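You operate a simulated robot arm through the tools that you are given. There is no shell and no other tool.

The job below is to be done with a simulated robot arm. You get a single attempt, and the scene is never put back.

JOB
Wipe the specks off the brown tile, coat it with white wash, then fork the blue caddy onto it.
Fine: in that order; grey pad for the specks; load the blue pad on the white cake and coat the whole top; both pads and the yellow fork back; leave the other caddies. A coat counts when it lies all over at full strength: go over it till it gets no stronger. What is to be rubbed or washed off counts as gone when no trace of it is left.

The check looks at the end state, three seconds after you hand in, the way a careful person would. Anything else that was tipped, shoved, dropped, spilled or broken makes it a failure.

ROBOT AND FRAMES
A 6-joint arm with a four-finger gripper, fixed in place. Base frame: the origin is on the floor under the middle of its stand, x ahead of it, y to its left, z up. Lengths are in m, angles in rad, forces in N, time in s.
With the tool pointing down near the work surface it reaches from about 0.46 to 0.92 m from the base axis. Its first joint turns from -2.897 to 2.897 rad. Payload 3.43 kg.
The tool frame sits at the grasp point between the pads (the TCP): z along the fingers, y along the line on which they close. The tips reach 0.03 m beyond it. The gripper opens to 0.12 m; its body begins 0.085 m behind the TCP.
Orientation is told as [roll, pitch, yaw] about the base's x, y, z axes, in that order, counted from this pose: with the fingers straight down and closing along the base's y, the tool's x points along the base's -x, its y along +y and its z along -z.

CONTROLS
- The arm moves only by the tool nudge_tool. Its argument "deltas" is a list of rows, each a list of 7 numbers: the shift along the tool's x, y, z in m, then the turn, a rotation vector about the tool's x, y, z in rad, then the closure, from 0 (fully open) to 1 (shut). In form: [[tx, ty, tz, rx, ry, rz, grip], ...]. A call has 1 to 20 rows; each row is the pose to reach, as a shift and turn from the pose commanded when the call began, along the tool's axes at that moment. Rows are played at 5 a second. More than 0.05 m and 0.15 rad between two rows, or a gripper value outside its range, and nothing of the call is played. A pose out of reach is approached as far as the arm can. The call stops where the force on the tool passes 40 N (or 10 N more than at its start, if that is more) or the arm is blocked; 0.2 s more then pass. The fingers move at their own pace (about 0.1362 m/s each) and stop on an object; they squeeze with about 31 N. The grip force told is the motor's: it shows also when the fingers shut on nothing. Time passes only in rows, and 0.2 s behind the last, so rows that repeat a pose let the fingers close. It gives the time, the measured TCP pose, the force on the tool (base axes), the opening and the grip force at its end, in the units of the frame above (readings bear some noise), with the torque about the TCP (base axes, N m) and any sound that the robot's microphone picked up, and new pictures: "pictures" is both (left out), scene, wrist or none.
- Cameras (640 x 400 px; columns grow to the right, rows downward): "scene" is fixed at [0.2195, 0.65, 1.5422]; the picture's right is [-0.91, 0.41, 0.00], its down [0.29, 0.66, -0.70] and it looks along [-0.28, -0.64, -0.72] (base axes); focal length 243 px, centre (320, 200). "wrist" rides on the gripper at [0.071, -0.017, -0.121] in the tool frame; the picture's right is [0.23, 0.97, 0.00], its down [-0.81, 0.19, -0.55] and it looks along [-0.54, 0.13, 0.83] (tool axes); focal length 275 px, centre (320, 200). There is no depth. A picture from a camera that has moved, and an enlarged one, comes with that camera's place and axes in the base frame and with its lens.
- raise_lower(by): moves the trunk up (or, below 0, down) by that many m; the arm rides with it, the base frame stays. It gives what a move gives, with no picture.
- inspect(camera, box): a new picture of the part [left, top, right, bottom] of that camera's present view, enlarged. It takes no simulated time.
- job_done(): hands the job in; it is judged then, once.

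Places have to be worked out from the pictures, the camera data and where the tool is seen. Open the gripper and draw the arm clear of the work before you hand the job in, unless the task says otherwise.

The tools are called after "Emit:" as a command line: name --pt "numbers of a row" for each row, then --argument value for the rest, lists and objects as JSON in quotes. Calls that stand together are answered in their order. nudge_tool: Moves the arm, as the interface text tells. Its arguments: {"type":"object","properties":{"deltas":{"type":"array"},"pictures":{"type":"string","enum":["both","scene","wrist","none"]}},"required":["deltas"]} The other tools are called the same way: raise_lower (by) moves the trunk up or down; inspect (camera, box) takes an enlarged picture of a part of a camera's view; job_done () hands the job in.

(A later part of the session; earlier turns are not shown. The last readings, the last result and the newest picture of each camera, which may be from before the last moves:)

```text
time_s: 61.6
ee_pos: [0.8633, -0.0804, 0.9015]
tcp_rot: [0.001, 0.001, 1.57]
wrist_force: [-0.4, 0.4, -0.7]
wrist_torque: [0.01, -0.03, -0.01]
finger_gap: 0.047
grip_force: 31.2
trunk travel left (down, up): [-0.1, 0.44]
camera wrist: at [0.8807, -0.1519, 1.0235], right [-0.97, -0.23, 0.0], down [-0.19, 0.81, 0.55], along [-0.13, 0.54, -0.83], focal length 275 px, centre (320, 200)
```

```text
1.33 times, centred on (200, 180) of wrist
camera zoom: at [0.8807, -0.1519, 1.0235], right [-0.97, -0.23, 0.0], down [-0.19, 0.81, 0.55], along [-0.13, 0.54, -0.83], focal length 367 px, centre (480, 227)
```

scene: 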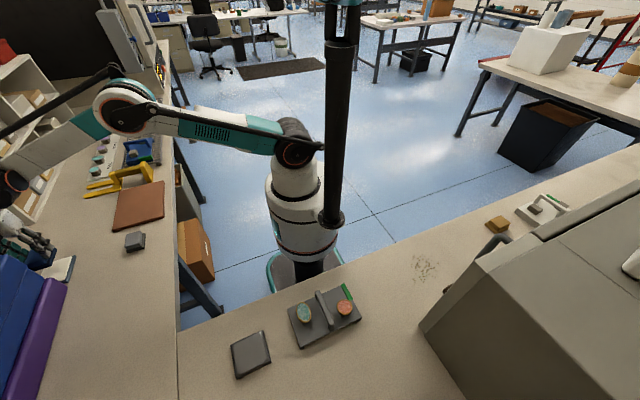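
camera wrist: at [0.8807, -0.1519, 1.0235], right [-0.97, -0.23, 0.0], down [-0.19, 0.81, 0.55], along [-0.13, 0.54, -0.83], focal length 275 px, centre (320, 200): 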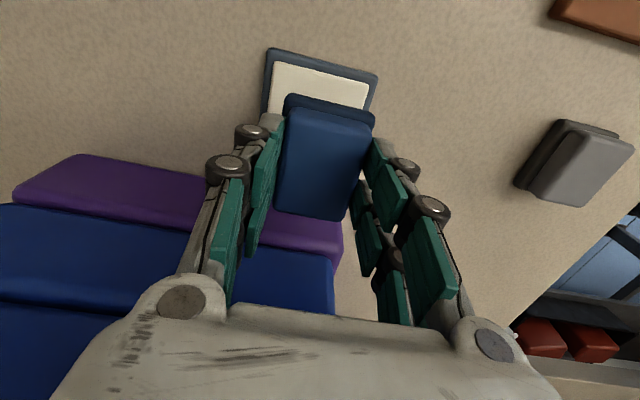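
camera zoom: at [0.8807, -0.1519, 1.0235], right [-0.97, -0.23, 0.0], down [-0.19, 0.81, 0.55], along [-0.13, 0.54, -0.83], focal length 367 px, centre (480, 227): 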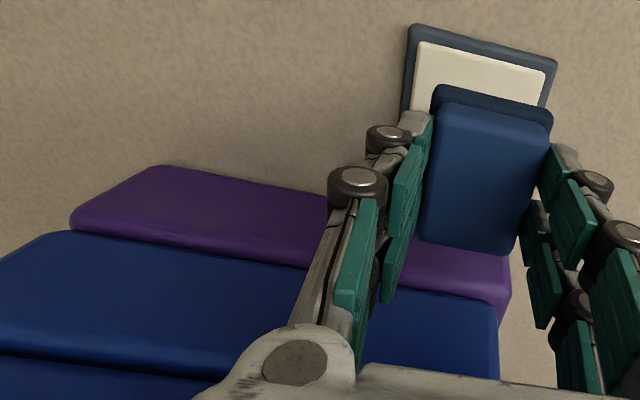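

The stack includes a taller white bin, but its face is at y≥0 while the gripper's housing reaches only about y −0.025 here. I'll shift 3 mm further away and lower onto the cake in steps.

Emit:
nudge_tool --pt "0.003 0 0.02 0 0 0 1" --pt "0.003 0 0.038 0 0 0 1" --pt "0.003 0 0.046 0 0 0 1" --pt "0.003 0 0.05 0 0 0 1" --pt "0.003 0 0.053 0 0 0 1" --pictures "none"

Emit:
inspect --camera "scene" --box '[0, 200, 100, 300]'

```text
time_s: 62.8
ee_pos: [0.8627, -0.0806, 0.8502]
tcp_rot: [-0.001, 0.001, 1.571]
wrist_force: [5.4, 0.3, 12.0]
wrist_torque: [0.04, -0.17, -0.04]
finger_gap: 0.0471
grip_force: 30.9
trunk travel left (down, up): [-0.1, 0.44]
```

```text
4.00 times, centred on (50, 250) of scene
camera zoom: at [0.2195, 0.65, 1.5422], right [-0.91, 0.41, 0.0], down [0.29, 0.66, -0.7], along [-0.28, -0.64, -0.72], focal length 972 px, centre (1400, 0)
```

zoom: 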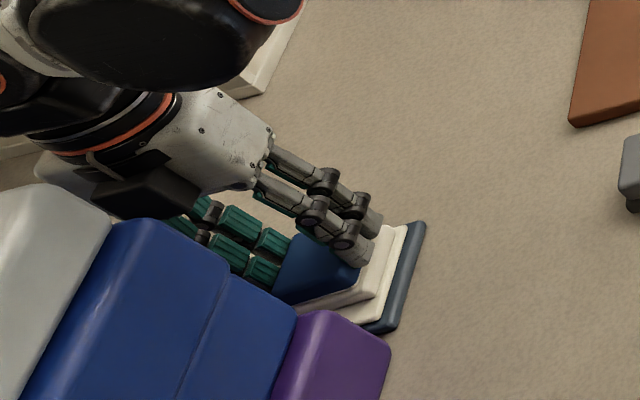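

The pad's sponge has turned white on contact with 12 N. I won't rub, to avoid dragging the tray, but will press still for a second so that it loads fully and then lift.

Emit:
nudge_tool --pt "0 0 0.0005 0 0 0 1" --pt "0 0 0.0005 0 0 0 1" --pt "0 0 0.0005 0 0 0 1" --pt "0 0 0.0005 0 0 0 1" --pt "0 0 0.0005 0 0 0 1" --pictures "none"

```text
time_s: 64.0
ee_pos: [0.8623, -0.08, 0.8505]
tcp_rot: [-0.001, -0.001, 1.572]
wrist_force: [16.0, 0.2, 33.2]
wrist_torque: [0.04, -0.57, -0.05]
finger_gap: 0.047
grip_force: 31.2
trunk travel left (down, up): [-0.1, 0.44]
```

The force is building (33 N), so I'll lift off straight away and check both the pad and the tray.

Emit:
nudge_tool --pt "0 0 -0.003 0 0 0 1" --pt "0 0 -0.02 0 0 0 1" --pt "0 0 -0.055 0 0 0 1" --pictures "wrist"

Emit:
inspect --camera "scene" --box '[0, 200, 128, 300]'

Emit:
inspect --camera "wrist" --box '[200, 30, 440, 230]'

```text
time_s: 64.8
ee_pos: [0.863, -0.0819, 0.9029]
tcp_rot: [0.001, -0.002, 1.57]
wrist_force: [-0.3, 0.8, -0.4]
wrist_torque: [-0.02, 0.01, -0.01]
finger_gap: 0.0474
grip_force: 30.8
trunk travel left (down, up): [-0.1, 0.44]
camera wrist: at [0.881, -0.1528, 1.0244], right [-0.97, -0.23, 0.0], down [-0.19, 0.81, 0.55], along [-0.13, 0.54, -0.83], focal length 275 px, centre (320, 200)
```

wrist: 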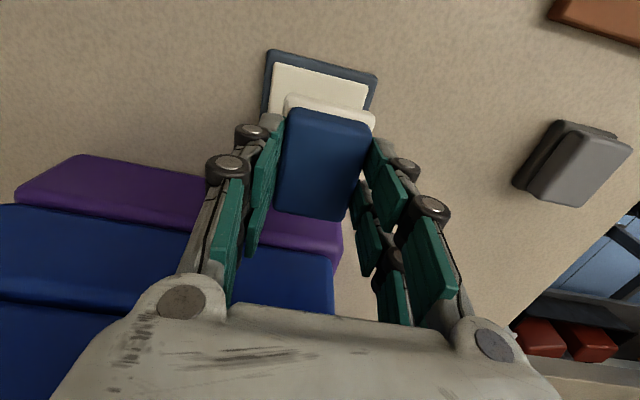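

```text
4.00 times, centred on (64, 250) of scene
camera zoom: at [0.2195, 0.65, 1.5422], right [-0.91, 0.41, 0.0], down [0.29, 0.66, -0.7], along [-0.28, -0.64, -0.72], focal length 972 px, centre (1344, 0)
```

zoom: 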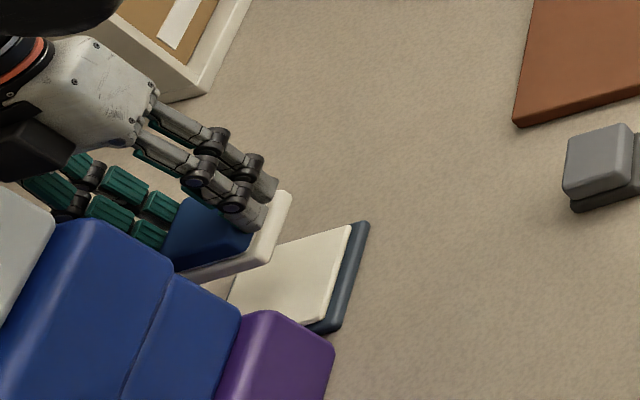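

```text
2.00 times, centred on (320, 130) of wrist
camera zoom: at [0.881, -0.1528, 1.0244], right [-0.97, -0.23, 0.0], down [-0.19, 0.81, 0.55], along [-0.13, 0.54, -0.83], focal length 551 px, centre (320, 340)
```

zoom: 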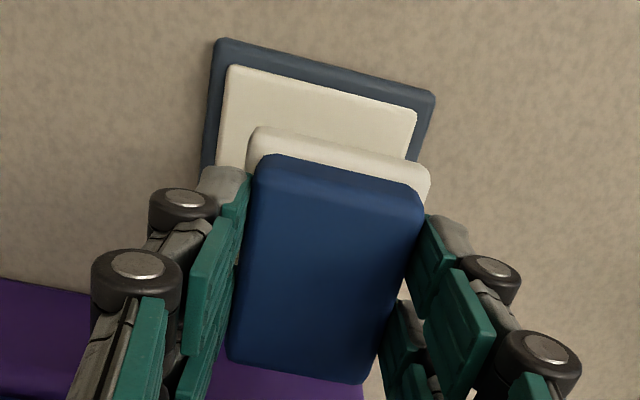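

The pad is loaded evenly white and the tray has not moved. I'll carry it to the tile's (−x,+y) corner and hover just above the surface.

Emit:
nudge_tool --pt "0.0175 0.0375 0 0 0 0 1" --pt "0.035 0.075 0 0 0 0 1" --pt "0.0525 0.1125 0 0 0 0 1" --pt "0.07 0.15 0 0 0 0 1" --pt "0.0875 0.1875 0 0 0 0 1" --pt "0.105 0.225 0 0 0 0 1" --pt "0.1225 0.2625 0.005 0 0 0 1" --pt "0.14 0.299 0.02 0 0 0 1" --pt "0.14 0.299 0.04 0 0 0 1" --pictures "both"

Emit:
inspect --camera "scene" --box '[96, 160, 176, 230]'

```text
time_s: 66.8
ee_pos: [0.5608, -0.2186, 0.861]
tcp_rot: [0.001, -0.001, 1.572]
wrist_force: [0.9, -0.4, -0.8]
wrist_torque: [0.02, -0.05, -0.01]
finger_gap: 0.0471
grip_force: 31.0
trunk travel left (down, up): [-0.1, 0.44]
camera wrist: at [0.5785, -0.2913, 0.9837], right [-0.97, -0.23, 0.0], down [-0.19, 0.81, 0.55], along [-0.13, 0.54, -0.83], focal length 275 px, centre (320, 200)
```

scene: 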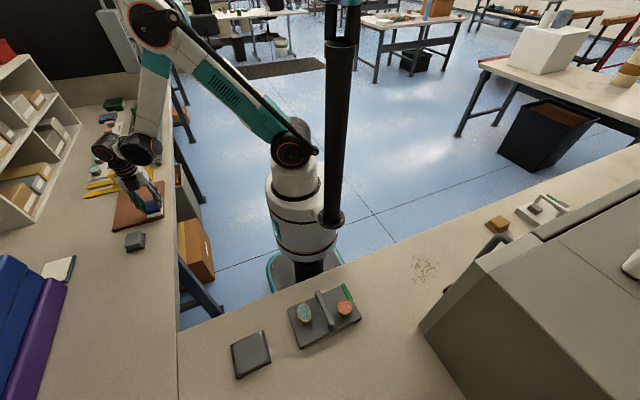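
wrist: 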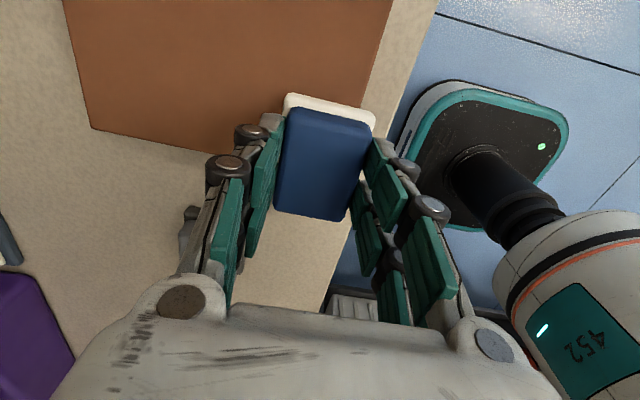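

```text
5.71 times, centred on (136, 195) of scene
camera zoom: at [0.2195, 0.65, 1.5422], right [-0.91, 0.41, 0.0], down [0.29, 0.66, -0.7], along [-0.28, -0.64, -0.72], focal length 1388 px, centre (1371, 229)
```

zoom: 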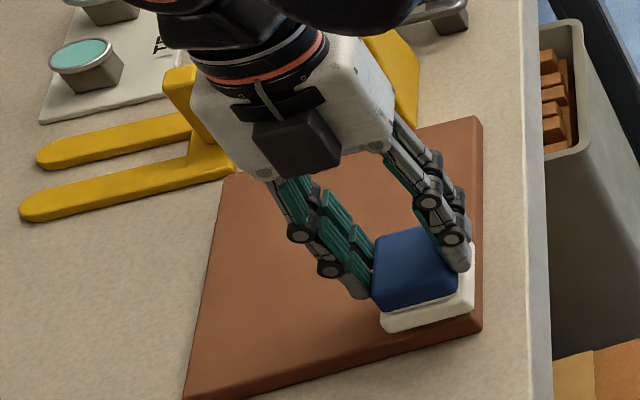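

It hovers about 1 cm above the tile at the right place. I'll lower until a light contact is felt.

Emit:
nudge_tool --pt "0 0 0.007 0 0 0 1" --pt "0.002 0 0.01 0 0 0 1" --pt "0.006 0 0.0115 0 0 0 1" --pt "0.012 0 0.0125 0 0 0 1" --pictures "none"

```text
time_s: 67.8
ee_pos: [0.5622, -0.2311, 0.851]
tcp_rot: [0.0, -0.002, 1.573]
wrist_force: [-0.6, 5.4, 9.2]
wrist_torque: [0.16, 0.07, -0.03]
finger_gap: 0.0474
grip_force: 30.8
trunk travel left (down, up): [-0.1, 0.44]
```

Contact is at 9 N. I'll make the first coating stroke in −y along x≈0.562 to y≈−0.397.

Emit:
nudge_tool --pt "0.013 0 0.0003 0 0 0 1" --pt "0.026 0 0.0003 0 0 0 1" --pt "0.039 0 0.0003 0 0 0 1" --pt "0.052 0 0.0003 0 0 0 1" --pt "0.065 0 0.0003 0 0 0 1" --pt "0.078 0 0.0003 0 0 0 1" --pt "0.091 0 0.0003 0 0 0 1" --pt "0.104 0 0.0003 0 0 0 1" --pt "0.117 0 0.0003 0 0 0 1" --pt "0.13 0 0.0003 0 0 0 1" --pt "0.143 0 0.0003 0 0 0 1" --pt "0.156 0 0.0003 0 0 0 1" --pt "0.166 0 0.0003 0 0 0 1" --pictures "both"

Emit:
inspect --camera "scene" --box '[96, 160, 176, 230]'

```text
time_s: 70.6
ee_pos: [0.5636, -0.4018, 0.8502]
tcp_rot: [0.0, 0.001, 1.57]
wrist_force: [-0.6, 0.1, -1.0]
wrist_torque: [0.01, 0.02, -0.02]
finger_gap: 0.0474
grip_force: 30.8
trunk travel left (down, up): [-0.1, 0.44]
camera wrist: at [0.5809, -0.473, 0.9722], right [-0.97, -0.23, 0.0], down [-0.19, 0.81, 0.55], along [-0.13, 0.54, -0.83], focal length 275 px, centre (320, 200)
```

scene: 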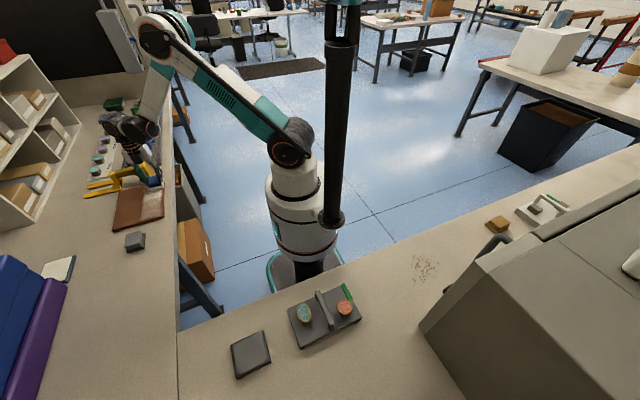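
wrist: 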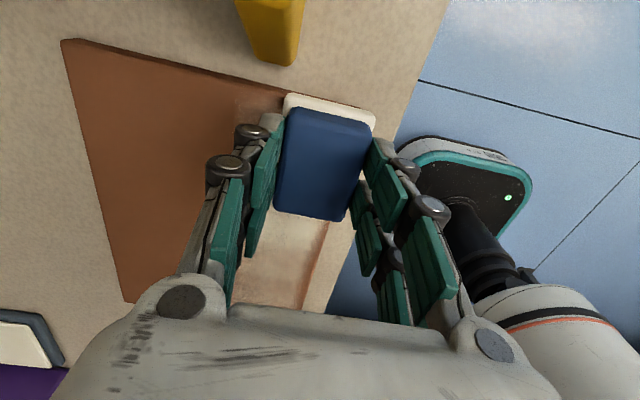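

```text
5.71 times, centred on (136, 195) of scene
camera zoom: at [0.2195, 0.65, 1.5422], right [-0.91, 0.41, 0.0], down [0.29, 0.66, -0.7], along [-0.28, -0.64, -0.72], focal length 1388 px, centre (1371, 229)
```

zoom: 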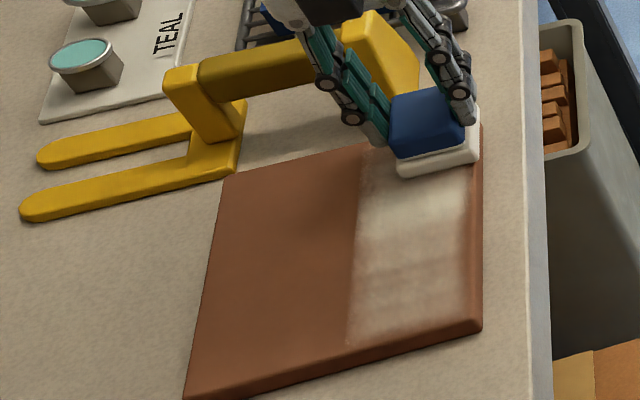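

A white coat is appearing, but contact faded towards the −y end (force near 0). I'll lower there in small steps to regain contact, then move slightly back in +y to see how that direction behaves with this grip.

Emit:
nudge_tool --pt "0 0 0.001 0 0 0 1" --pt "0.001 0 0.0018 0 0 0 1" --pt "-0.004 0 0.002 0 0 0 1" --pt "-0.01 0 0.002 0 0 0 1" --pictures "none"

```text
time_s: 71.6
ee_pos: [0.5625, -0.391, 0.8511]
tcp_rot: [-0.001, 0.0, 1.57]
wrist_force: [-0.2, -17.3, 23.6]
wrist_torque: [-0.75, 0.04, -0.04]
finger_gap: 0.0474
grip_force: 31.7
trunk travel left (down, up): [-0.1, 0.44]
```

The +y direction works here with 24 N. I'll continue to the +y end, rising slightly along the way since the contact height is about 2 mm higher there.

Emit:
nudge_tool --pt "-0.008 0 -0.0006 0 0 0 1" --pt "-0.02 0 -0.0007 0 0 0 1" --pt "-0.032 0 -0.0008 0 0 0 1" --pt "-0.044 0 -0.0009 0 0 0 1" --pt "-0.056 0 -0.001 0 0 0 1" --pt "-0.068 0 -0.0011 0 0 0 1" --pt "-0.08 0 -0.0012 0 0 0 1" --pt "-0.092 0 -0.0014 0 0 0 1" --pictures "none"

```text
time_s: 72.7
ee_pos: [0.5616, -0.3439, 0.851]
tcp_rot: [-0.002, 0.002, 1.572]
wrist_force: [-2.8, -5.2, 17.6]
wrist_torque: [0.38, 0.13, 0.1]
finger_gap: 0.0469
grip_force: 31.3
trunk travel left (down, up): [-0.1, 0.44]
stopped in row 5: the force on the tool passed its limit at 42 N (the readings are from after the stop); the commanded pose is now the measured one
```

The force limit stopped it mid-way, harmlessly. I'll ease up a bit more and continue towards +y.

Emit:
nudge_tool --pt "-0.002 0 -0.0012 0.002 -0.002 0 1" --pt "-0.012 0 -0.0013 0.002 -0.002 0 1" --pt "-0.024 0 -0.0014 0.002 -0.002 0 1" --pt "-0.036 0 -0.0016 0.002 -0.002 0 1" --pt "-0.048 0 -0.0018 0.002 -0.002 0 1" --pt "-0.06 0 -0.002 0.002 -0.002 0 1" --pt "-0.072 0 -0.0022 0.002 -0.002 0 1" --pt "-0.084 0 -0.0024 0.002 -0.002 0 1" --pt "-0.096 0 -0.0026 0.002 -0.002 0 1" --pt "-0.108 0 -0.0028 0.002 -0.002 0 1" --pt "-0.12 0 -0.003 0.002 -0.002 0 1" --pictures "none"

Emit:
inspect --camera "scene" --box '[96, 160, 176, 230]'

```text
time_s: 75.1
ee_pos: [0.5645, -0.2232, 0.8537]
tcp_rot: [-0.005, -0.001, 1.571]
wrist_force: [0.0, -0.5, 0.6]
wrist_torque: [-0.03, 0.03, -0.02]
finger_gap: 0.0471
grip_force: 30.1
trunk travel left (down, up): [-0.1, 0.44]
```

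```text
5.71 times, centred on (136, 195) of scene
camera zoom: at [0.2195, 0.65, 1.5422], right [-0.91, 0.41, 0.0], down [0.29, 0.66, -0.7], along [-0.28, -0.64, -0.72], focal length 1388 px, centre (1371, 229)
```

zoom: 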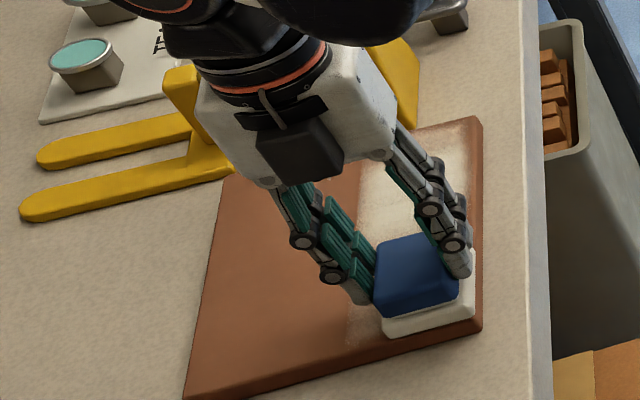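

The coat is building at the −y half. I'll shift about 8 mm towards −x to catch the tile's edge, re-establish contact and stroke −y again a bit faster.

Emit:
nudge_tool --pt "-0.003 0.0085 0.001 0 -0.004 0 1" --pt "0 0.0085 0.0028 0 -0.004 0 1" --pt "0.01 0.0085 0.0034 0 -0.004 0 1" --pt "0.026 0.0085 0.0036 0 -0.004 0 1" --pt "0.042 0.0085 0.0036 0 -0.004 0 1" --pt "0.058 0.0085 0.0037 0 -0.004 0 1" --pt "0.074 0.0085 0.0037 0 -0.004 0 1" --pt "0.09 0.0085 0.0038 0 -0.004 0 1" --pt "0.106 0.0085 0.0038 0 -0.004 0 1" --pt "0.122 0.0085 0.0039 0 -0.004 0 1" --pt "0.138 0.0085 0.004 0 -0.004 0 1" --pt "0.154 0.0085 0.0042 0 -0.004 0 1" --pt "0.17 0.0085 0.0044 0 -0.004 0 1" --pt "0.176 0.0085 0.0046 0 -0.004 0 1" --pictures "none"

Emit:
inspect --camera "scene" --box '[96, 160, 176, 230]'

```text
time_s: 77.7
ee_pos: [0.5542, -0.373, 0.8498]
tcp_rot: [-0.005, -0.008, 1.572]
wrist_force: [-0.5, 8.4, 27.1]
wrist_torque: [-0.3, 0.06, 0.03]
finger_gap: 0.0472
grip_force: 31.3
trunk travel left (down, up): [-0.1, 0.44]
stopped in row 13: the force on the tool passed its limit at 42 N (the readings are from after the stop); the commanded pose is now the measured one
```

```text
5.71 times, centred on (136, 195) of scene
camera zoom: at [0.2195, 0.65, 1.5422], right [-0.91, 0.41, 0.0], down [0.29, 0.66, -0.7], along [-0.28, -0.64, -0.72], focal length 1388 px, centre (1371, 229)
```

zoom: 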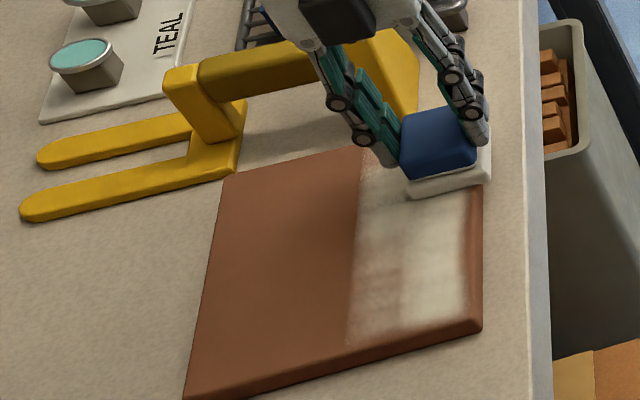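

The brown sliver on the right is the tile's side face, so the edge is already reached. The second stroke pressed only on its −x half because of a slight tilt (roll −0.005, pitch −0.008). I'll level the tool, shift back to x≈0.565, finish the −y end and return towards +y.

Emit:
nudge_tool --pt "0 -0.005 -0.001 -0.005 0.008 0 1" --pt "0.012 -0.01 -0.001 -0.005 0.008 0 1" --pt "0.025 -0.01 -0.001 -0.005 0.008 0 1" --pt "0.012 -0.01 -0.0012 -0.005 0.008 0 1" --pt "-0.002 -0.01 -0.0013 -0.005 0.008 0 1" --pt "-0.018 -0.01 -0.0014 -0.005 0.008 0 1" --pt "-0.034 -0.01 -0.0014 -0.005 0.008 0 1" --pt "-0.05 -0.01 -0.0015 -0.005 0.008 0 1" --pt "-0.066 -0.01 -0.0015 -0.005 0.008 0 1" --pt "-0.082 -0.01 -0.0015 -0.005 0.008 0 1" --pt "-0.098 -0.01 -0.0015 -0.005 0.008 0 1" --pt "-0.114 -0.01 -0.0015 -0.005 0.008 0 1" --pt "-0.13 -0.01 -0.0015 -0.005 0.008 0 1" --pt "-0.146 -0.01 -0.0015 -0.005 0.008 0 1" --pictures "none"

Emit:
inspect --camera "scene" --box '[96, 160, 176, 230]'

```text
time_s: 78.7
ee_pos: [0.5668, -0.3928, 0.851]
tcp_rot: [-0.004, 0.011, 1.565]
wrist_force: [-1.1, -4.0, 14.1]
wrist_torque: [0.35, 0.13, 0.02]
finger_gap: 0.047
grip_force: 31.6
trunk travel left (down, up): [-0.1, 0.44]
stopped in row 5: the force on the tool passed its limit at 45 N (the readings are from after the stop); the commanded pose is now the measured one
```

```text
5.71 times, centred on (136, 195) of scene
camera zoom: at [0.2195, 0.65, 1.5422], right [-0.91, 0.41, 0.0], down [0.29, 0.66, -0.7], along [-0.28, -0.64, -0.72], focal length 1388 px, centre (1371, 229)
```

zoom: 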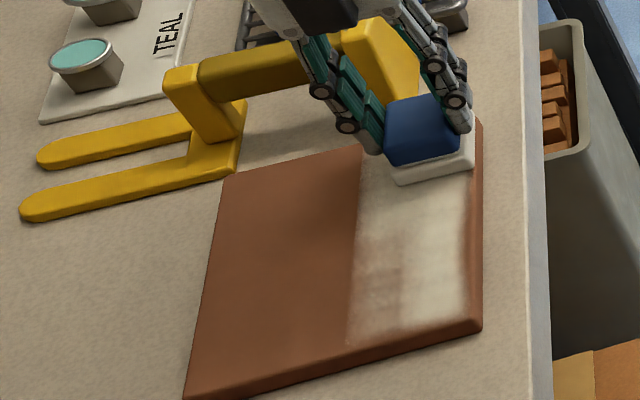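

Reversing to +y always spikes the force, so I'll coat with −y strokes only, lifting for the return. I'll lift now, level the tool in free air and verify.

Emit:
nudge_tool --pt "0 0 -0.006 -0.004 -0.011 -0.006 1" --pt "0 0 -0.012 -0.004 -0.011 -0.006 1" --pt "-0.045 0 -0.012 -0.004 -0.011 -0.006 1" --pt "-0.09 0 -0.012 -0.004 -0.011 -0.006 1" --pt "-0.135 0 -0.012 -0.004 -0.011 -0.006 1" --pt "-0.172 0 -0.012 -0.004 -0.011 -0.006 1" --pt "-0.172 0 -0.012 -0.004 -0.011 -0.006 1" --pictures "wrist"

Emit:
inspect --camera "scene" --box '[96, 160, 176, 230]'

```text
time_s: 80.3
ee_pos: [0.5667, -0.2214, 0.8604]
tcp_rot: [0.002, 0.0, 1.574]
wrist_force: [-1.2, 0.2, 0.6]
wrist_torque: [-0.01, 0.06, -0.01]
finger_gap: 0.047
grip_force: 31.0
trunk travel left (down, up): [-0.1, 0.44]
camera wrist: at [0.5849, -0.2926, 0.9818], right [-0.97, -0.23, 0.0], down [-0.19, 0.81, 0.55], along [-0.13, 0.54, -0.83], focal length 275 px, centre (320, 200)
```

wrist: 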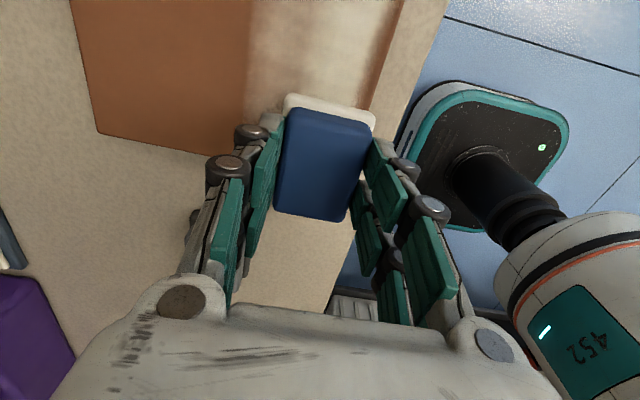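

```text
5.71 times, centred on (136, 195) of scene
camera zoom: at [0.2195, 0.65, 1.5422], right [-0.91, 0.41, 0.0], down [0.29, 0.66, -0.7], along [-0.28, -0.64, -0.72], focal length 1388 px, centre (1371, 229)
```

zoom: 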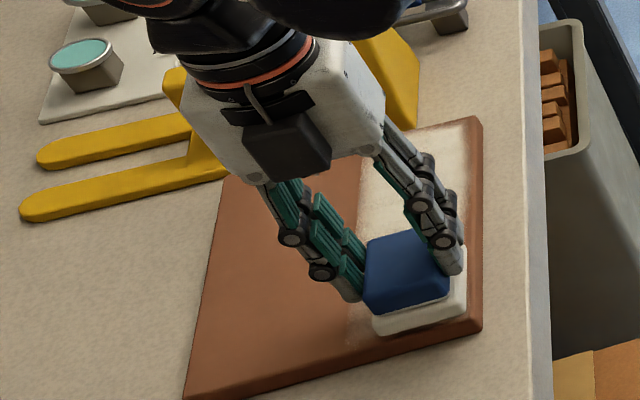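

The tool is level again. I'll zoom in on the −x edge of the coat through the wrist camera to see exactly where it ends.

Emit:
inspect --camera "wrist" --box '[220, 0, 440, 120]'

Emit:
inspect --camera "scene" --box '[136, 170, 166, 210]'

```text
2.91 times, centred on (330, 60) of wrist
camera zoom: at [0.5849, -0.2926, 0.9818], right [-0.97, -0.23, 0.0], down [-0.19, 0.81, 0.55], along [-0.13, 0.54, -0.83], focal length 801 px, centre (291, 607)
```

zoom: 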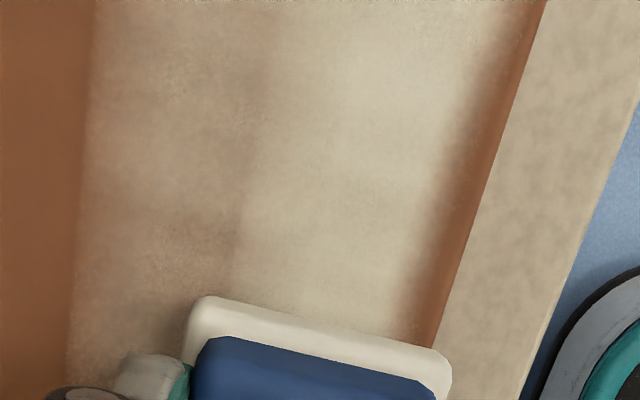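

```text
10.00 times, centred on (151, 190) of scene
camera zoom: at [0.2195, 0.65, 1.5422], right [-0.91, 0.41, 0.0], down [0.29, 0.66, -0.7], along [-0.28, -0.64, -0.72], focal length 2430 px, centre (2010, 300)
```

zoom: 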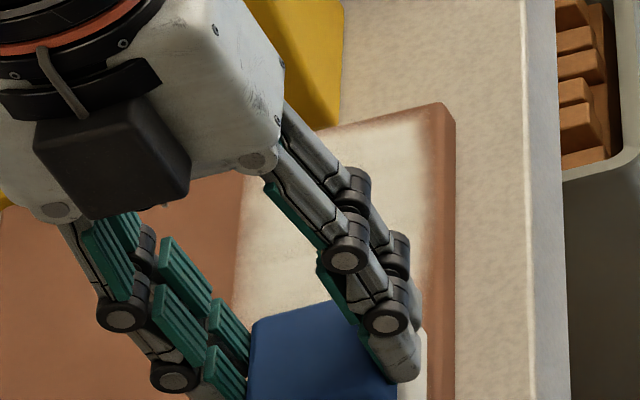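

The coat fades out a few millimetres short of the −x edge. To learn the pad's true footprint, I'll make a level −y stroke on fresh tile at x≈0.64.

Emit:
nudge_tool --pt "0 -0.04 -0.002 0 0 0 1" --pt "0 -0.0733 -0.002 0 0 0 1" --pt "0 -0.0733 0.006 0 0 0 1" --pt "0 -0.0733 0.009 0 0 0 1" --pt "0.004 -0.0733 0.0105 0 0 0 1" --pt "0.014 -0.0733 0.0112 0 0 0 1" --pt "0.027 -0.0733 0.0114 0 0 0 1" --pt "0.04 -0.0733 0.0114 0 0 0 1" --pictures "none"

```text
time_s: 82.1
ee_pos: [0.6414, -0.2585, 0.8495]
tcp_rot: [0.002, 0.0, 1.574]
wrist_force: [0.3, 10.0, 15.0]
wrist_torque: [0.15, -0.12, 0.07]
finger_gap: 0.0473
grip_force: 30.4
trunk travel left (down, up): [-0.1, 0.44]
```

Steady 15 N with the tool level. I'll continue this stroke to y≈−0.397.

Emit:
nudge_tool --pt "0.014 0 0 0 0 0 1" --pt "0.028 0 0 0 0 0 1" --pt "0.042 0 0 0 0 0 1" --pt "0.056 0 0 0 0 0 1" --pt "0.07 0 0 0 0 0 1" --pt "0.084 0 0 0 0 0 1" --pt "0.098 0 0 0 0 0 1" --pt "0.112 0 0 0 0 0 1" --pt "0.126 0 0 0 0 0 1" --pt "0.137 0 0 0 0 0 1" --pictures "wrist"

Emit:
inspect --camera "scene" --box '[96, 160, 176, 230]'

```text
time_s: 83.3
ee_pos: [0.6407, -0.3191, 0.8492]
tcp_rot: [-0.001, -0.002, 1.575]
wrist_force: [-1.7, 9.5, 25.3]
wrist_torque: [-0.3, -0.01, 0.05]
finger_gap: 0.0472
grip_force: 31.2
trunk travel left (down, up): [-0.1, 0.44]
stopped in row 5: the force on the tool passed its limit at 41 N (the readings are from after the stop); the commanded pose is now the measured one
camera wrist: at [0.6594, -0.3916, 0.9711], right [-0.97, -0.23, 0.0], down [-0.19, 0.81, 0.56], along [-0.13, 0.54, -0.83], focal length 275 px, centre (320, 200)
```

wrist: 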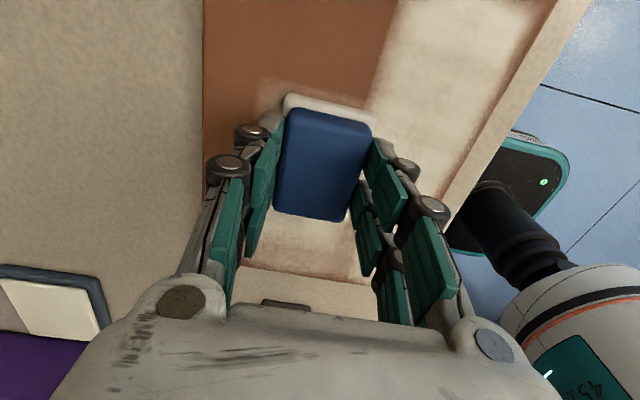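

```text
5.71 times, centred on (136, 195) of scene
camera zoom: at [0.2195, 0.65, 1.5422], right [-0.91, 0.41, 0.0], down [0.29, 0.66, -0.7], along [-0.28, -0.64, -0.72], focal length 1388 px, centre (1371, 229)
```

zoom: 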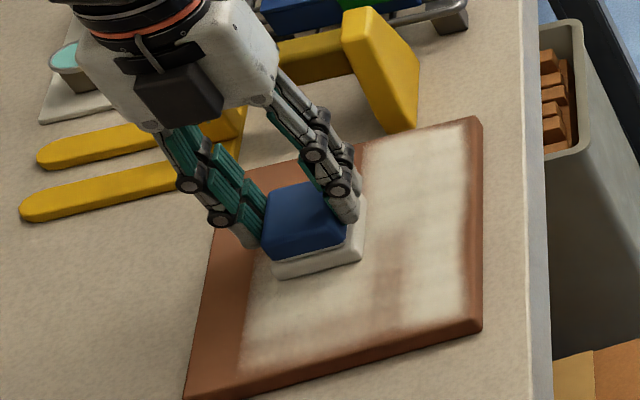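

The coat builds well and the pad covers more width than its flange. I'll continue this stroke to the −y end, easing the press by about 1 mm.

Emit:
nudge_tool --pt "0.006 0 -0.0009 -0.001 0.002 0.004 1" --pt "0.02 0 -0.0009 -0.001 0.002 0.004 1" --pt "0.034 0 -0.0009 -0.001 0.002 0.004 1" --pt "0.048 0 -0.0008 -0.001 0.002 0.004 1" --pt "0.062 0 -0.0007 -0.001 0.002 0.004 1" --pt "0.074 0 -0.0006 -0.001 0.002 0.004 1" --pt "0.08 0 -0.0005 -0.001 0.002 0.004 1" --pictures "none"

Emit:
inspect --camera "scene" --box '[96, 160, 176, 230]'

```text
time_s: 84.9
ee_pos: [0.6425, -0.3998, 0.8496]
tcp_rot: [0.001, 0.002, 1.572]
wrist_force: [-1.3, 17.9, 23.5]
wrist_torque: [0.6, -0.02, 0.04]
finger_gap: 0.0471
grip_force: 31.2
trunk travel left (down, up): [-0.1, 0.44]
```

```text
5.71 times, centred on (136, 195) of scene
camera zoom: at [0.2195, 0.65, 1.5422], right [-0.91, 0.41, 0.0], down [0.29, 0.66, -0.7], along [-0.28, -0.64, -0.72], focal length 1388 px, centre (1371, 229)
```

zoom: 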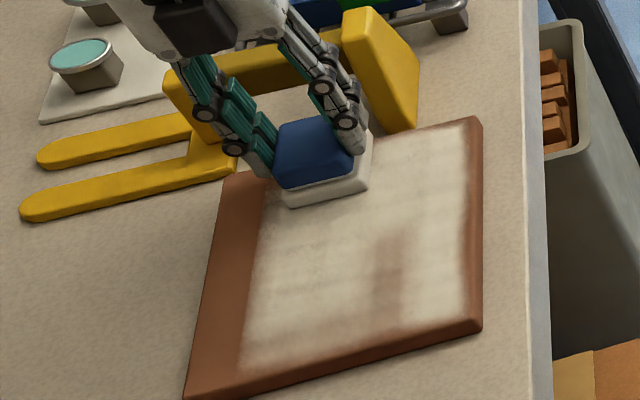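

Most of the tile is white now, and the fork and tile are undisturbed. Next I'll return lifted to the +y end for the +x strip (x≈0.683), starting further out at y≈−0.207.

Emit:
nudge_tool --pt "0 0 -0.012 0 0 0 1" --pt "-0.045 -0.01 -0.012 0 0 0 1" --pt "-0.09 -0.02 -0.012 0 0 0 1" --pt "-0.135 -0.03 -0.012 0 0 0 1" --pt "-0.175 -0.0415 -0.012 0 0 0 1" --pt "-0.192 -0.0415 -0.008 0 0 0 1" --pt "-0.192 -0.0415 -0.003 0 0 0 1" --pt "-0.19 -0.0415 -0.0006 0 0 0 1" --pt "-0.182 -0.0415 -0.0003 0 0 0 1" --pt "-0.17 -0.0415 -0.0002 0 0 0 1" --pt "-0.156 -0.0415 -0.0002 0 0 0 1" --pt "-0.142 -0.0415 -0.0002 0 0 0 1" --pt "-0.128 -0.0415 -0.0002 0 0 0 1" --pt "-0.114 -0.0415 -0.0002 0 0 0 1" --pt "-0.1 -0.0415 -0.0002 0 0 0 1" --pt "-0.086 -0.0415 -0.0002 0 0 0 1" --pt "-0.072 -0.0415 -0.0002 0 0 0 1" --pictures "none"

Emit:
inspect --camera "scene" --box '[96, 160, 176, 230]'

```text
time_s: 87.4
ee_pos: [0.6848, -0.2515, 0.8493]
tcp_rot: [0.002, -0.004, 1.57]
wrist_force: [-0.8, 9.0, 22.7]
wrist_torque: [-0.3, 0.02, 0.0]
finger_gap: 0.0472
grip_force: 31.0
trunk travel left (down, up): [-0.1, 0.44]
stopped in row 12: the force on the tool passed its limit at 42 N (the readings are from after the stop); the commanded pose is now the measured one
```

```text
5.71 times, centred on (136, 195) of scene
camera zoom: at [0.2195, 0.65, 1.5422], right [-0.91, 0.41, 0.0], down [0.29, 0.66, -0.7], along [-0.28, -0.64, -0.72], focal length 1388 px, centre (1371, 229)
```

zoom: 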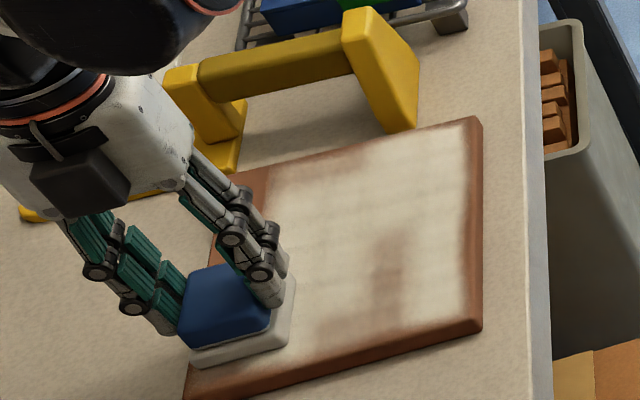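

The press built up and stopped it again. I'll ease 1 mm and continue this strip to the −y end.

Emit:
nudge_tool --pt "0.004 0 -0.001 0.002 0.004 0 1" --pt "0.018 0 -0.001 0.002 0.004 0 1" --pt "0.034 0 -0.001 0.002 0.004 0 1" --pt "0.05 0 -0.001 0.002 0.004 0 1" --pt "0.066 0 -0.001 0.002 0.004 0 1" --pt "0.082 0 -0.001 0.002 0.004 0 1" --pt "0.098 0 -0.001 0.002 0.004 0 1" --pt "0.114 0 -0.001 0.002 0.004 0 1" --pt "0.13 0 -0.0008 0.002 0.004 0 1" --pt "0.146 0 -0.0006 0.002 0.004 0 1" --pt "0.15 0 -0.0006 0.002 0.004 0 1" --pictures "none"

Emit:
inspect --camera "scene" --box '[96, 160, 176, 230]'

```text
time_s: 88.0
ee_pos: [0.6855, -0.2638, 0.8494]
tcp_rot: [0.001, -0.001, 1.573]
wrist_force: [-1.6, 8.5, 24.9]
wrist_torque: [-0.17, 0.15, 0.03]
finger_gap: 0.047
grip_force: 31.2
trunk travel left (down, up): [-0.1, 0.44]
stopped in row 3: the force on the tool passed its limit at 42 N (the readings are from after the stop); the commanded pose is now the measured one
```

```text
5.71 times, centred on (136, 195) of scene
camera zoom: at [0.2195, 0.65, 1.5422], right [-0.91, 0.41, 0.0], down [0.29, 0.66, -0.7], along [-0.28, -0.64, -0.72], focal length 1388 px, centre (1371, 229)
```

zoom: 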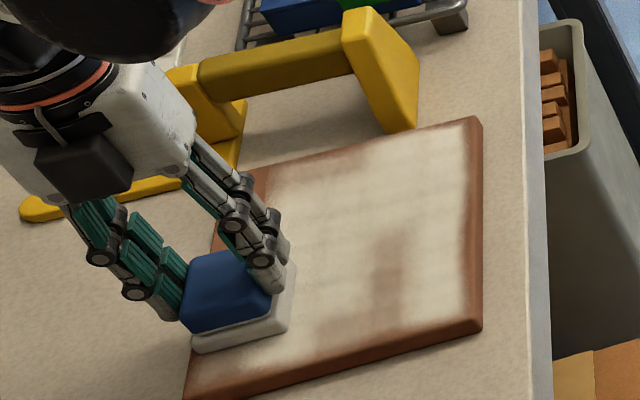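

I'll ease by 2 mm this time and continue.

Emit:
nudge_tool --pt "0 0 -0.0018 0.001 0.001 0.002 1" --pt "0.012 0 -0.0018 0.001 0.001 0.002 1" --pt "0.026 0 -0.0016 0.001 0.001 0.002 1" --pt "0.04 0 -0.0014 0.001 0.001 0.002 1" --pt "0.054 0 -0.0012 0.001 0.001 0.002 1" --pt "0.068 0 -0.001 0.001 0.001 0.002 1" --pt "0.082 0 -0.001 0.001 0.001 0.002 1" --pt "0.096 0 -0.001 0.001 0.001 0.002 1" --pt "0.11 0 -0.001 0.001 0.001 0.002 1" --pt "0.124 0 -0.001 0.001 0.001 0.002 1" --pt "0.136 0 -0.001 0.001 0.001 0.002 1" --pictures "none"

Emit:
inspect --camera "scene" --box '[96, 160, 176, 230]'

```text
time_s: 90.4
ee_pos: [0.6848, -0.4028, 0.8494]
tcp_rot: [0.001, 0.0, 1.571]
wrist_force: [0.4, 13.9, 20.6]
wrist_torque: [0.66, 0.0, 0.01]
finger_gap: 0.0471
grip_force: 31.2
trunk travel left (down, up): [-0.1, 0.44]
```

```text
5.71 times, centred on (136, 195) of scene
camera zoom: at [0.2195, 0.65, 1.5422], right [-0.91, 0.41, 0.0], down [0.29, 0.66, -0.7], along [-0.28, -0.64, -0.72], focal length 1388 px, centre (1371, 229)
```

zoom: 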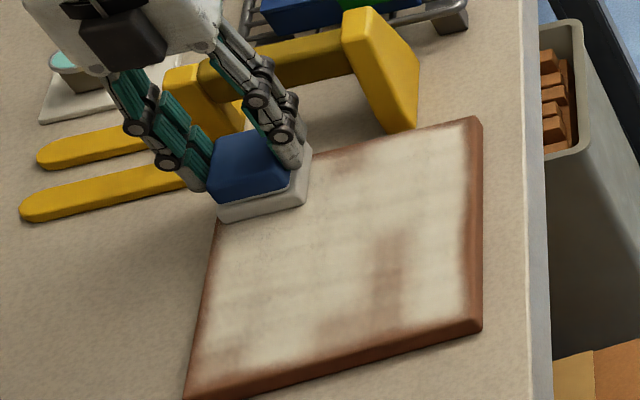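

The tile is nearly all covered. A weak patch remains near (0.60,−0.24), along with softer rims at the edges. I'll return lifted to x≈0.60, starting over the +y rim at y≈−0.203.

Emit:
nudge_tool --pt "0 0 -0.012 0 0 0 1" --pt "-0.045 0.02 -0.012 0 0 0 1" --pt "-0.09 0.04 -0.012 0 0 0 1" --pt "-0.135 0.06 -0.012 0 0 0 1" --pt "-0.18 0.08 -0.012 0 0 0 1" --pt "-0.2 0.085 -0.008 0 0 0 1" --pt "-0.2 0.085 -0.003 0 0 0 1" --pt "-0.199 0.085 -0.0008 0 0 0 1" --pt "-0.194 0.085 -0.0005 0 0 0 1" --pt "-0.184 0.085 -0.0005 0 0 0 1" --pt "-0.172 0.085 -0.0005 0 0 0 1" --pt "-0.16 0.085 -0.0005 0 0 0 1" --pt "-0.146 0.085 -0.0006 0 0 0 1" --pt "-0.132 0.085 -0.0007 0 0 0 1" --pt "-0.118 0.085 -0.0008 0 0 0 1" --pt "-0.104 0.085 -0.0009 0 0 0 1" --pictures "none"

Emit:
inspect --camera "scene" --box '[96, 160, 176, 230]'

```text
time_s: 93.8
ee_pos: [0.6009, -0.2999, 0.8491]
tcp_rot: [-0.001, -0.001, 1.57]
wrist_force: [-1.0, 12.4, 18.0]
wrist_torque: [0.47, 0.01, 0.03]
finger_gap: 0.0473
grip_force: 30.5
trunk travel left (down, up): [-0.1, 0.44]
```

```text
5.71 times, centred on (136, 195) of scene
camera zoom: at [0.2195, 0.65, 1.5422], right [-0.91, 0.41, 0.0], down [0.29, 0.66, -0.7], along [-0.28, -0.64, -0.72], focal length 1388 px, centre (1371, 229)
```

zoom: 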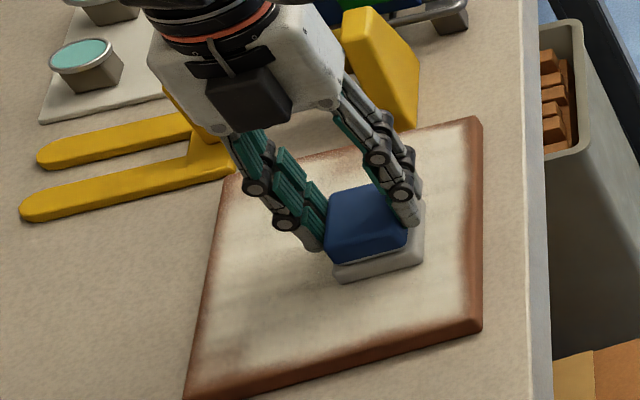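

The weak patch is filled. I'll finish this stroke to the −y end and then do the −x rim with the pad centred at x≈0.55.

Emit:
nudge_tool --pt "0.014 0 -0.0004 0 0 0 1" --pt "0.028 0 -0.0004 0 0 0 1" --pt "0.042 0 -0.0004 0 0 0 1" --pt "0.056 0 -0.0004 0 0 0 1" --pt "0.07 0 -0.0004 0 0 0 1" --pt "0.084 0 -0.0004 0 0 0 1" --pt "0.098 0 -0.0003 0 0 0 1" --pt "0.102 0 -0.0003 0 0 0 1" --pt "0.102 0 -0.012 0 0 0 1" --pt "0.06 0.02 -0.012 0 0 0 1" --pt "0.018 0.035 -0.012 0 0 0 1" --pt "-0.025 0.05 -0.012 0 0 0 1" --pt "-0.065 0.05 -0.012 0 0 0 1" --pt "-0.097 0.05 -0.012 0 0 0 1" --pt "-0.097 0.05 -0.012 0 0 0 1" --pictures "wrist"

Emit:
inspect --camera "scene" --box '[96, 160, 176, 230]'

Emit:
inspect --camera "wrist" --box '[40, 0, 420, 160]'

```text
time_s: 97.0
ee_pos: [0.551, -0.1996, 0.8615]
tcp_rot: [-0.001, -0.002, 1.572]
wrist_force: [0.3, 0.0, -0.6]
wrist_torque: [-0.03, 0.0, -0.01]
finger_gap: 0.0472
grip_force: 31.5
trunk travel left (down, up): [-0.1, 0.44]
camera wrist: at [0.5692, -0.2715, 0.9824], right [-0.97, -0.23, 0.0], down [-0.19, 0.81, 0.55], along [-0.13, 0.54, -0.83], focal length 275 px, centre (320, 200)
```

wrist: 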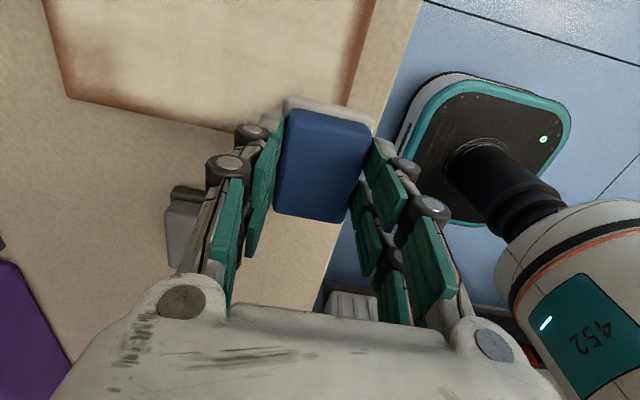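

```text
5.71 times, centred on (136, 195) of scene
camera zoom: at [0.2195, 0.65, 1.5422], right [-0.91, 0.41, 0.0], down [0.29, 0.66, -0.7], along [-0.28, -0.64, -0.72], focal length 1388 px, centre (1371, 229)
```

zoom: 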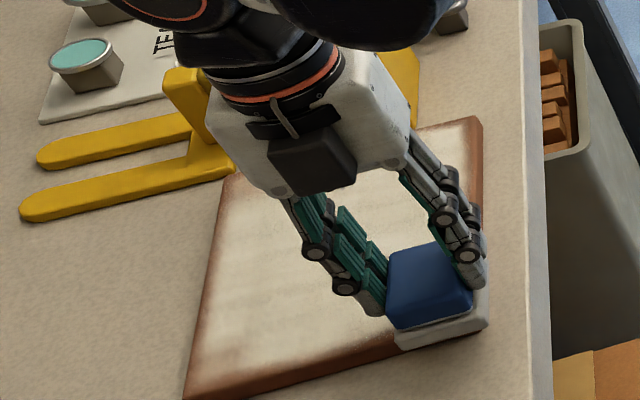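

```text
1.68 times, centred on (230, 80) of wrist
camera zoom: at [0.5692, -0.2715, 0.9824], right [-0.97, -0.23, 0.0], down [-0.19, 0.81, 0.55], along [-0.13, 0.54, -0.83], focal length 464 px, centre (472, 402)
```

zoom: 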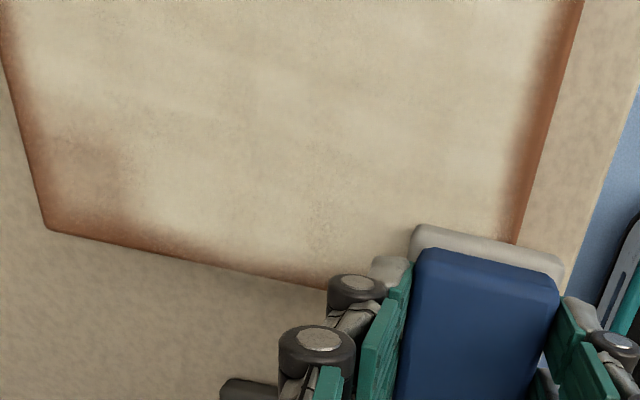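

Starting further out did bring the coat up to the +y edge, so overhanging works. Now the −x rim: lower at x≈0.551 and stroke −y.

Emit:
nudge_tool --pt "0 0 0.006 0 0 0 1" --pt "0 0 0.0095 0 0 0 1" --pt "0.002 0 0.011 0 0 0 1" --pt "0.008 0 0.0117 0 0 0 1" --pt "0.02 0 0.0118 0 0 0 1" --pt "0.034 0 0.0118 0 0 0 1" --pt "0.048 0 0.0118 0 0 0 1" --pt "0.062 0 0.0117 0 0 0 1" --pt "0.076 0 0.0116 0 0 0 1" --pt "0.09 0 0.0115 0 0 0 1" --pt "0.104 0 0.0115 0 0 0 1" --pt "0.118 0 0.0115 0 0 0 1" --pt "0.132 0 0.0115 0 0 0 1" --pt "0.146 0 0.0115 0 0 0 1" --pt "0.16 0 0.0115 0 0 0 1" --pt "0.174 0 0.0116 0 0 0 1" --pt "0.188 0 0.0117 0 0 0 1" --pt "0.2 0 0.0118 0 0 0 1" --pictures "none"

Emit:
inspect --camera "scene" --box '[96, 160, 176, 230]'

```text
time_s: 100.8
ee_pos: [0.553, -0.399, 0.8505]
tcp_rot: [0.0, -0.001, 1.571]
wrist_force: [-0.3, 3.7, 4.7]
wrist_torque: [0.07, -0.04, 0.03]
finger_gap: 0.0473
grip_force: 31.7
trunk travel left (down, up): [-0.1, 0.44]
```

```text
5.71 times, centred on (136, 195) of scene
camera zoom: at [0.2195, 0.65, 1.5422], right [-0.91, 0.41, 0.0], down [0.29, 0.66, -0.7], along [-0.28, -0.64, -0.72], focal length 1388 px, centre (1371, 229)
```

zoom: 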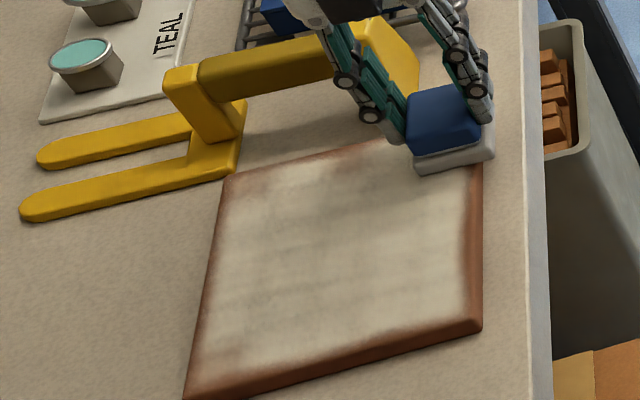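

I'll check the −x rim and the overall strength with closer zooms.

Emit:
inspect --camera "scene" --box '[116, 176, 160, 226]'

Emit:
inspect --camera "wrist" --box '[220, 60, 420, 240]'

```text
8.00 times, centred on (138, 201) of scene
camera zoom: at [0.2195, 0.65, 1.5422], right [-0.91, 0.41, 0.0], down [0.29, 0.66, -0.7], along [-0.28, -0.64, -0.72], focal length 1944 px, centre (1776, 192)
```

zoom: 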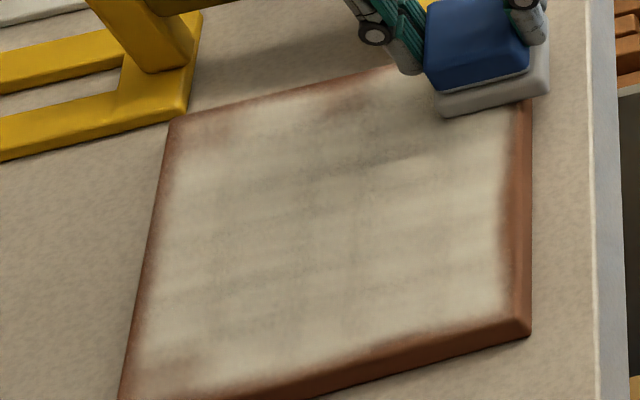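

```text
2.22 times, centred on (320, 150) of wrist
camera zoom: at [0.5694, -0.4722, 0.9709], right [-0.97, -0.23, 0.0], down [-0.19, 0.81, 0.55], along [-0.13, 0.54, -0.83], focal length 612 px, centre (320, 311)
```

zoom: 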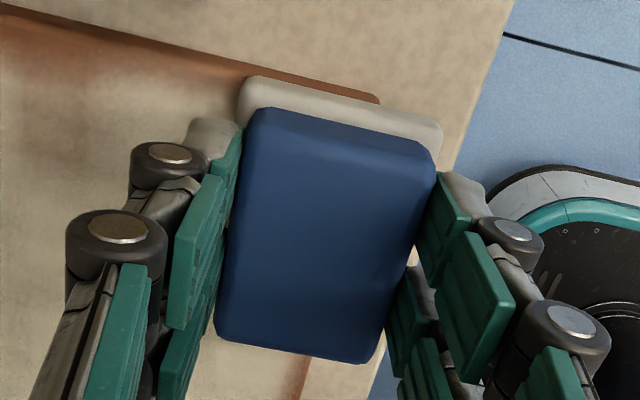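

The −x and +y rims are nearly complete. The strips still brown there are mostly side faces, but the −y and +x rims are still soft, and the pad's sponge has turned greyish. I'll reload it on the cake before a second pass.

Emit:
nudge_tool --pt "0 0 -0.03 0 0 0 1" --pt "-0.02 -0.02 -0.052 0 0 0 1" --pt "-0.054 -0.053 -0.052 0 0 0 1" --pt "-0.088 -0.086 -0.052 0 0 0 1" --pt "-0.122 -0.119 -0.052 0 0 0 1" --pt "-0.156 -0.152 -0.052 0 0 0 1" --pt "-0.19 -0.185 -0.052 0 0 0 1" --pt "-0.224 -0.218 -0.052 0 0 0 1" --pt "-0.256 -0.25 -0.052 0 0 0 1" --pt "-0.287 -0.281 -0.052 0 0 0 1" --pt "-0.317 -0.31 -0.052 0 0 0 1" --pt "-0.317 -0.31 -0.052 0 0 0 1" --pictures "wrist"

Emit:
inspect --camera "scene" --box '[116, 176, 160, 226]'

Emit:
inspect --camera "wrist" --box '[200, 30, 440, 230]'

```text
time_s: 103.4
ee_pos: [0.8611, -0.0818, 0.8977]
tcp_rot: [0.001, -0.002, 1.57]
wrist_force: [0.5, 0.5, -0.6]
wrist_torque: [-0.03, 0.01, 0.0]
finger_gap: 0.0473
grip_force: 31.2
trunk travel left (down, up): [-0.1, 0.44]
camera wrist: at [0.8788, -0.1532, 1.0189], right [-0.97, -0.23, 0.0], down [-0.19, 0.81, 0.55], along [-0.13, 0.54, -0.83], focal length 275 px, centre (320, 200)
```

wrist: 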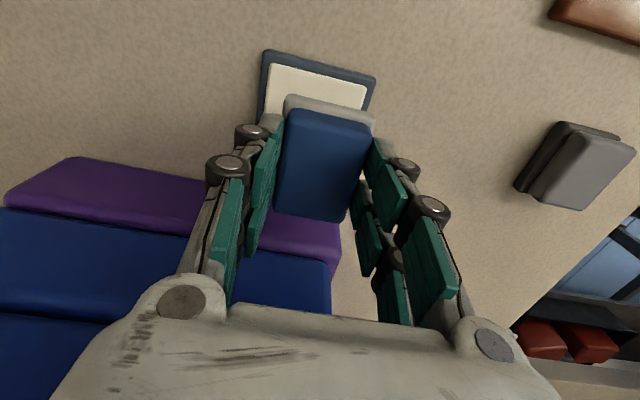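

```text
8.00 times, centred on (138, 201) of scene
camera zoom: at [0.2195, 0.65, 1.5422], right [-0.91, 0.41, 0.0], down [0.29, 0.66, -0.7], along [-0.28, -0.64, -0.72], focal length 1944 px, centre (1776, 192)
```

zoom: 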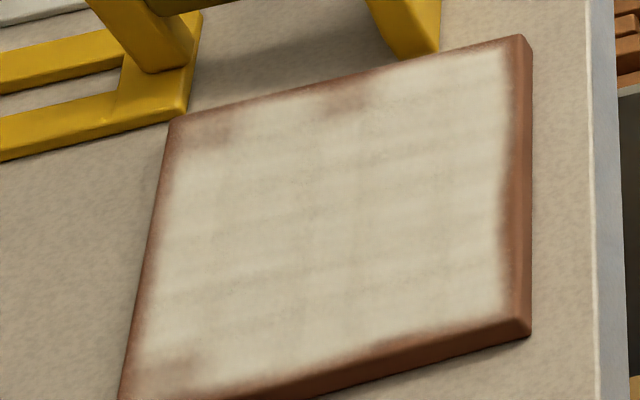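

```text
2.00 times, centred on (320, 130) of wrist
camera zoom: at [0.8788, -0.1532, 1.0189], right [-0.97, -0.23, 0.0], down [-0.19, 0.81, 0.55], along [-0.13, 0.54, -0.83], focal length 551 px, centre (320, 340)
```

zoom: 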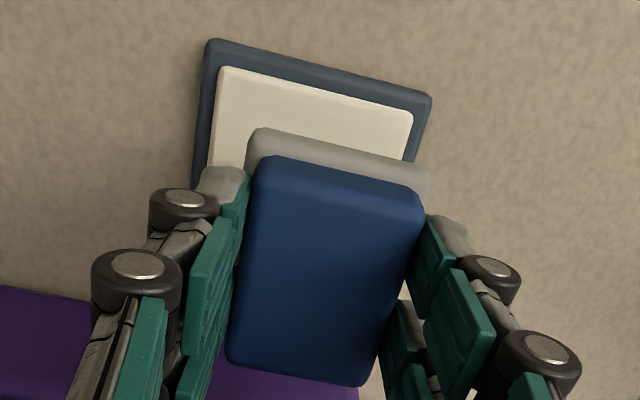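

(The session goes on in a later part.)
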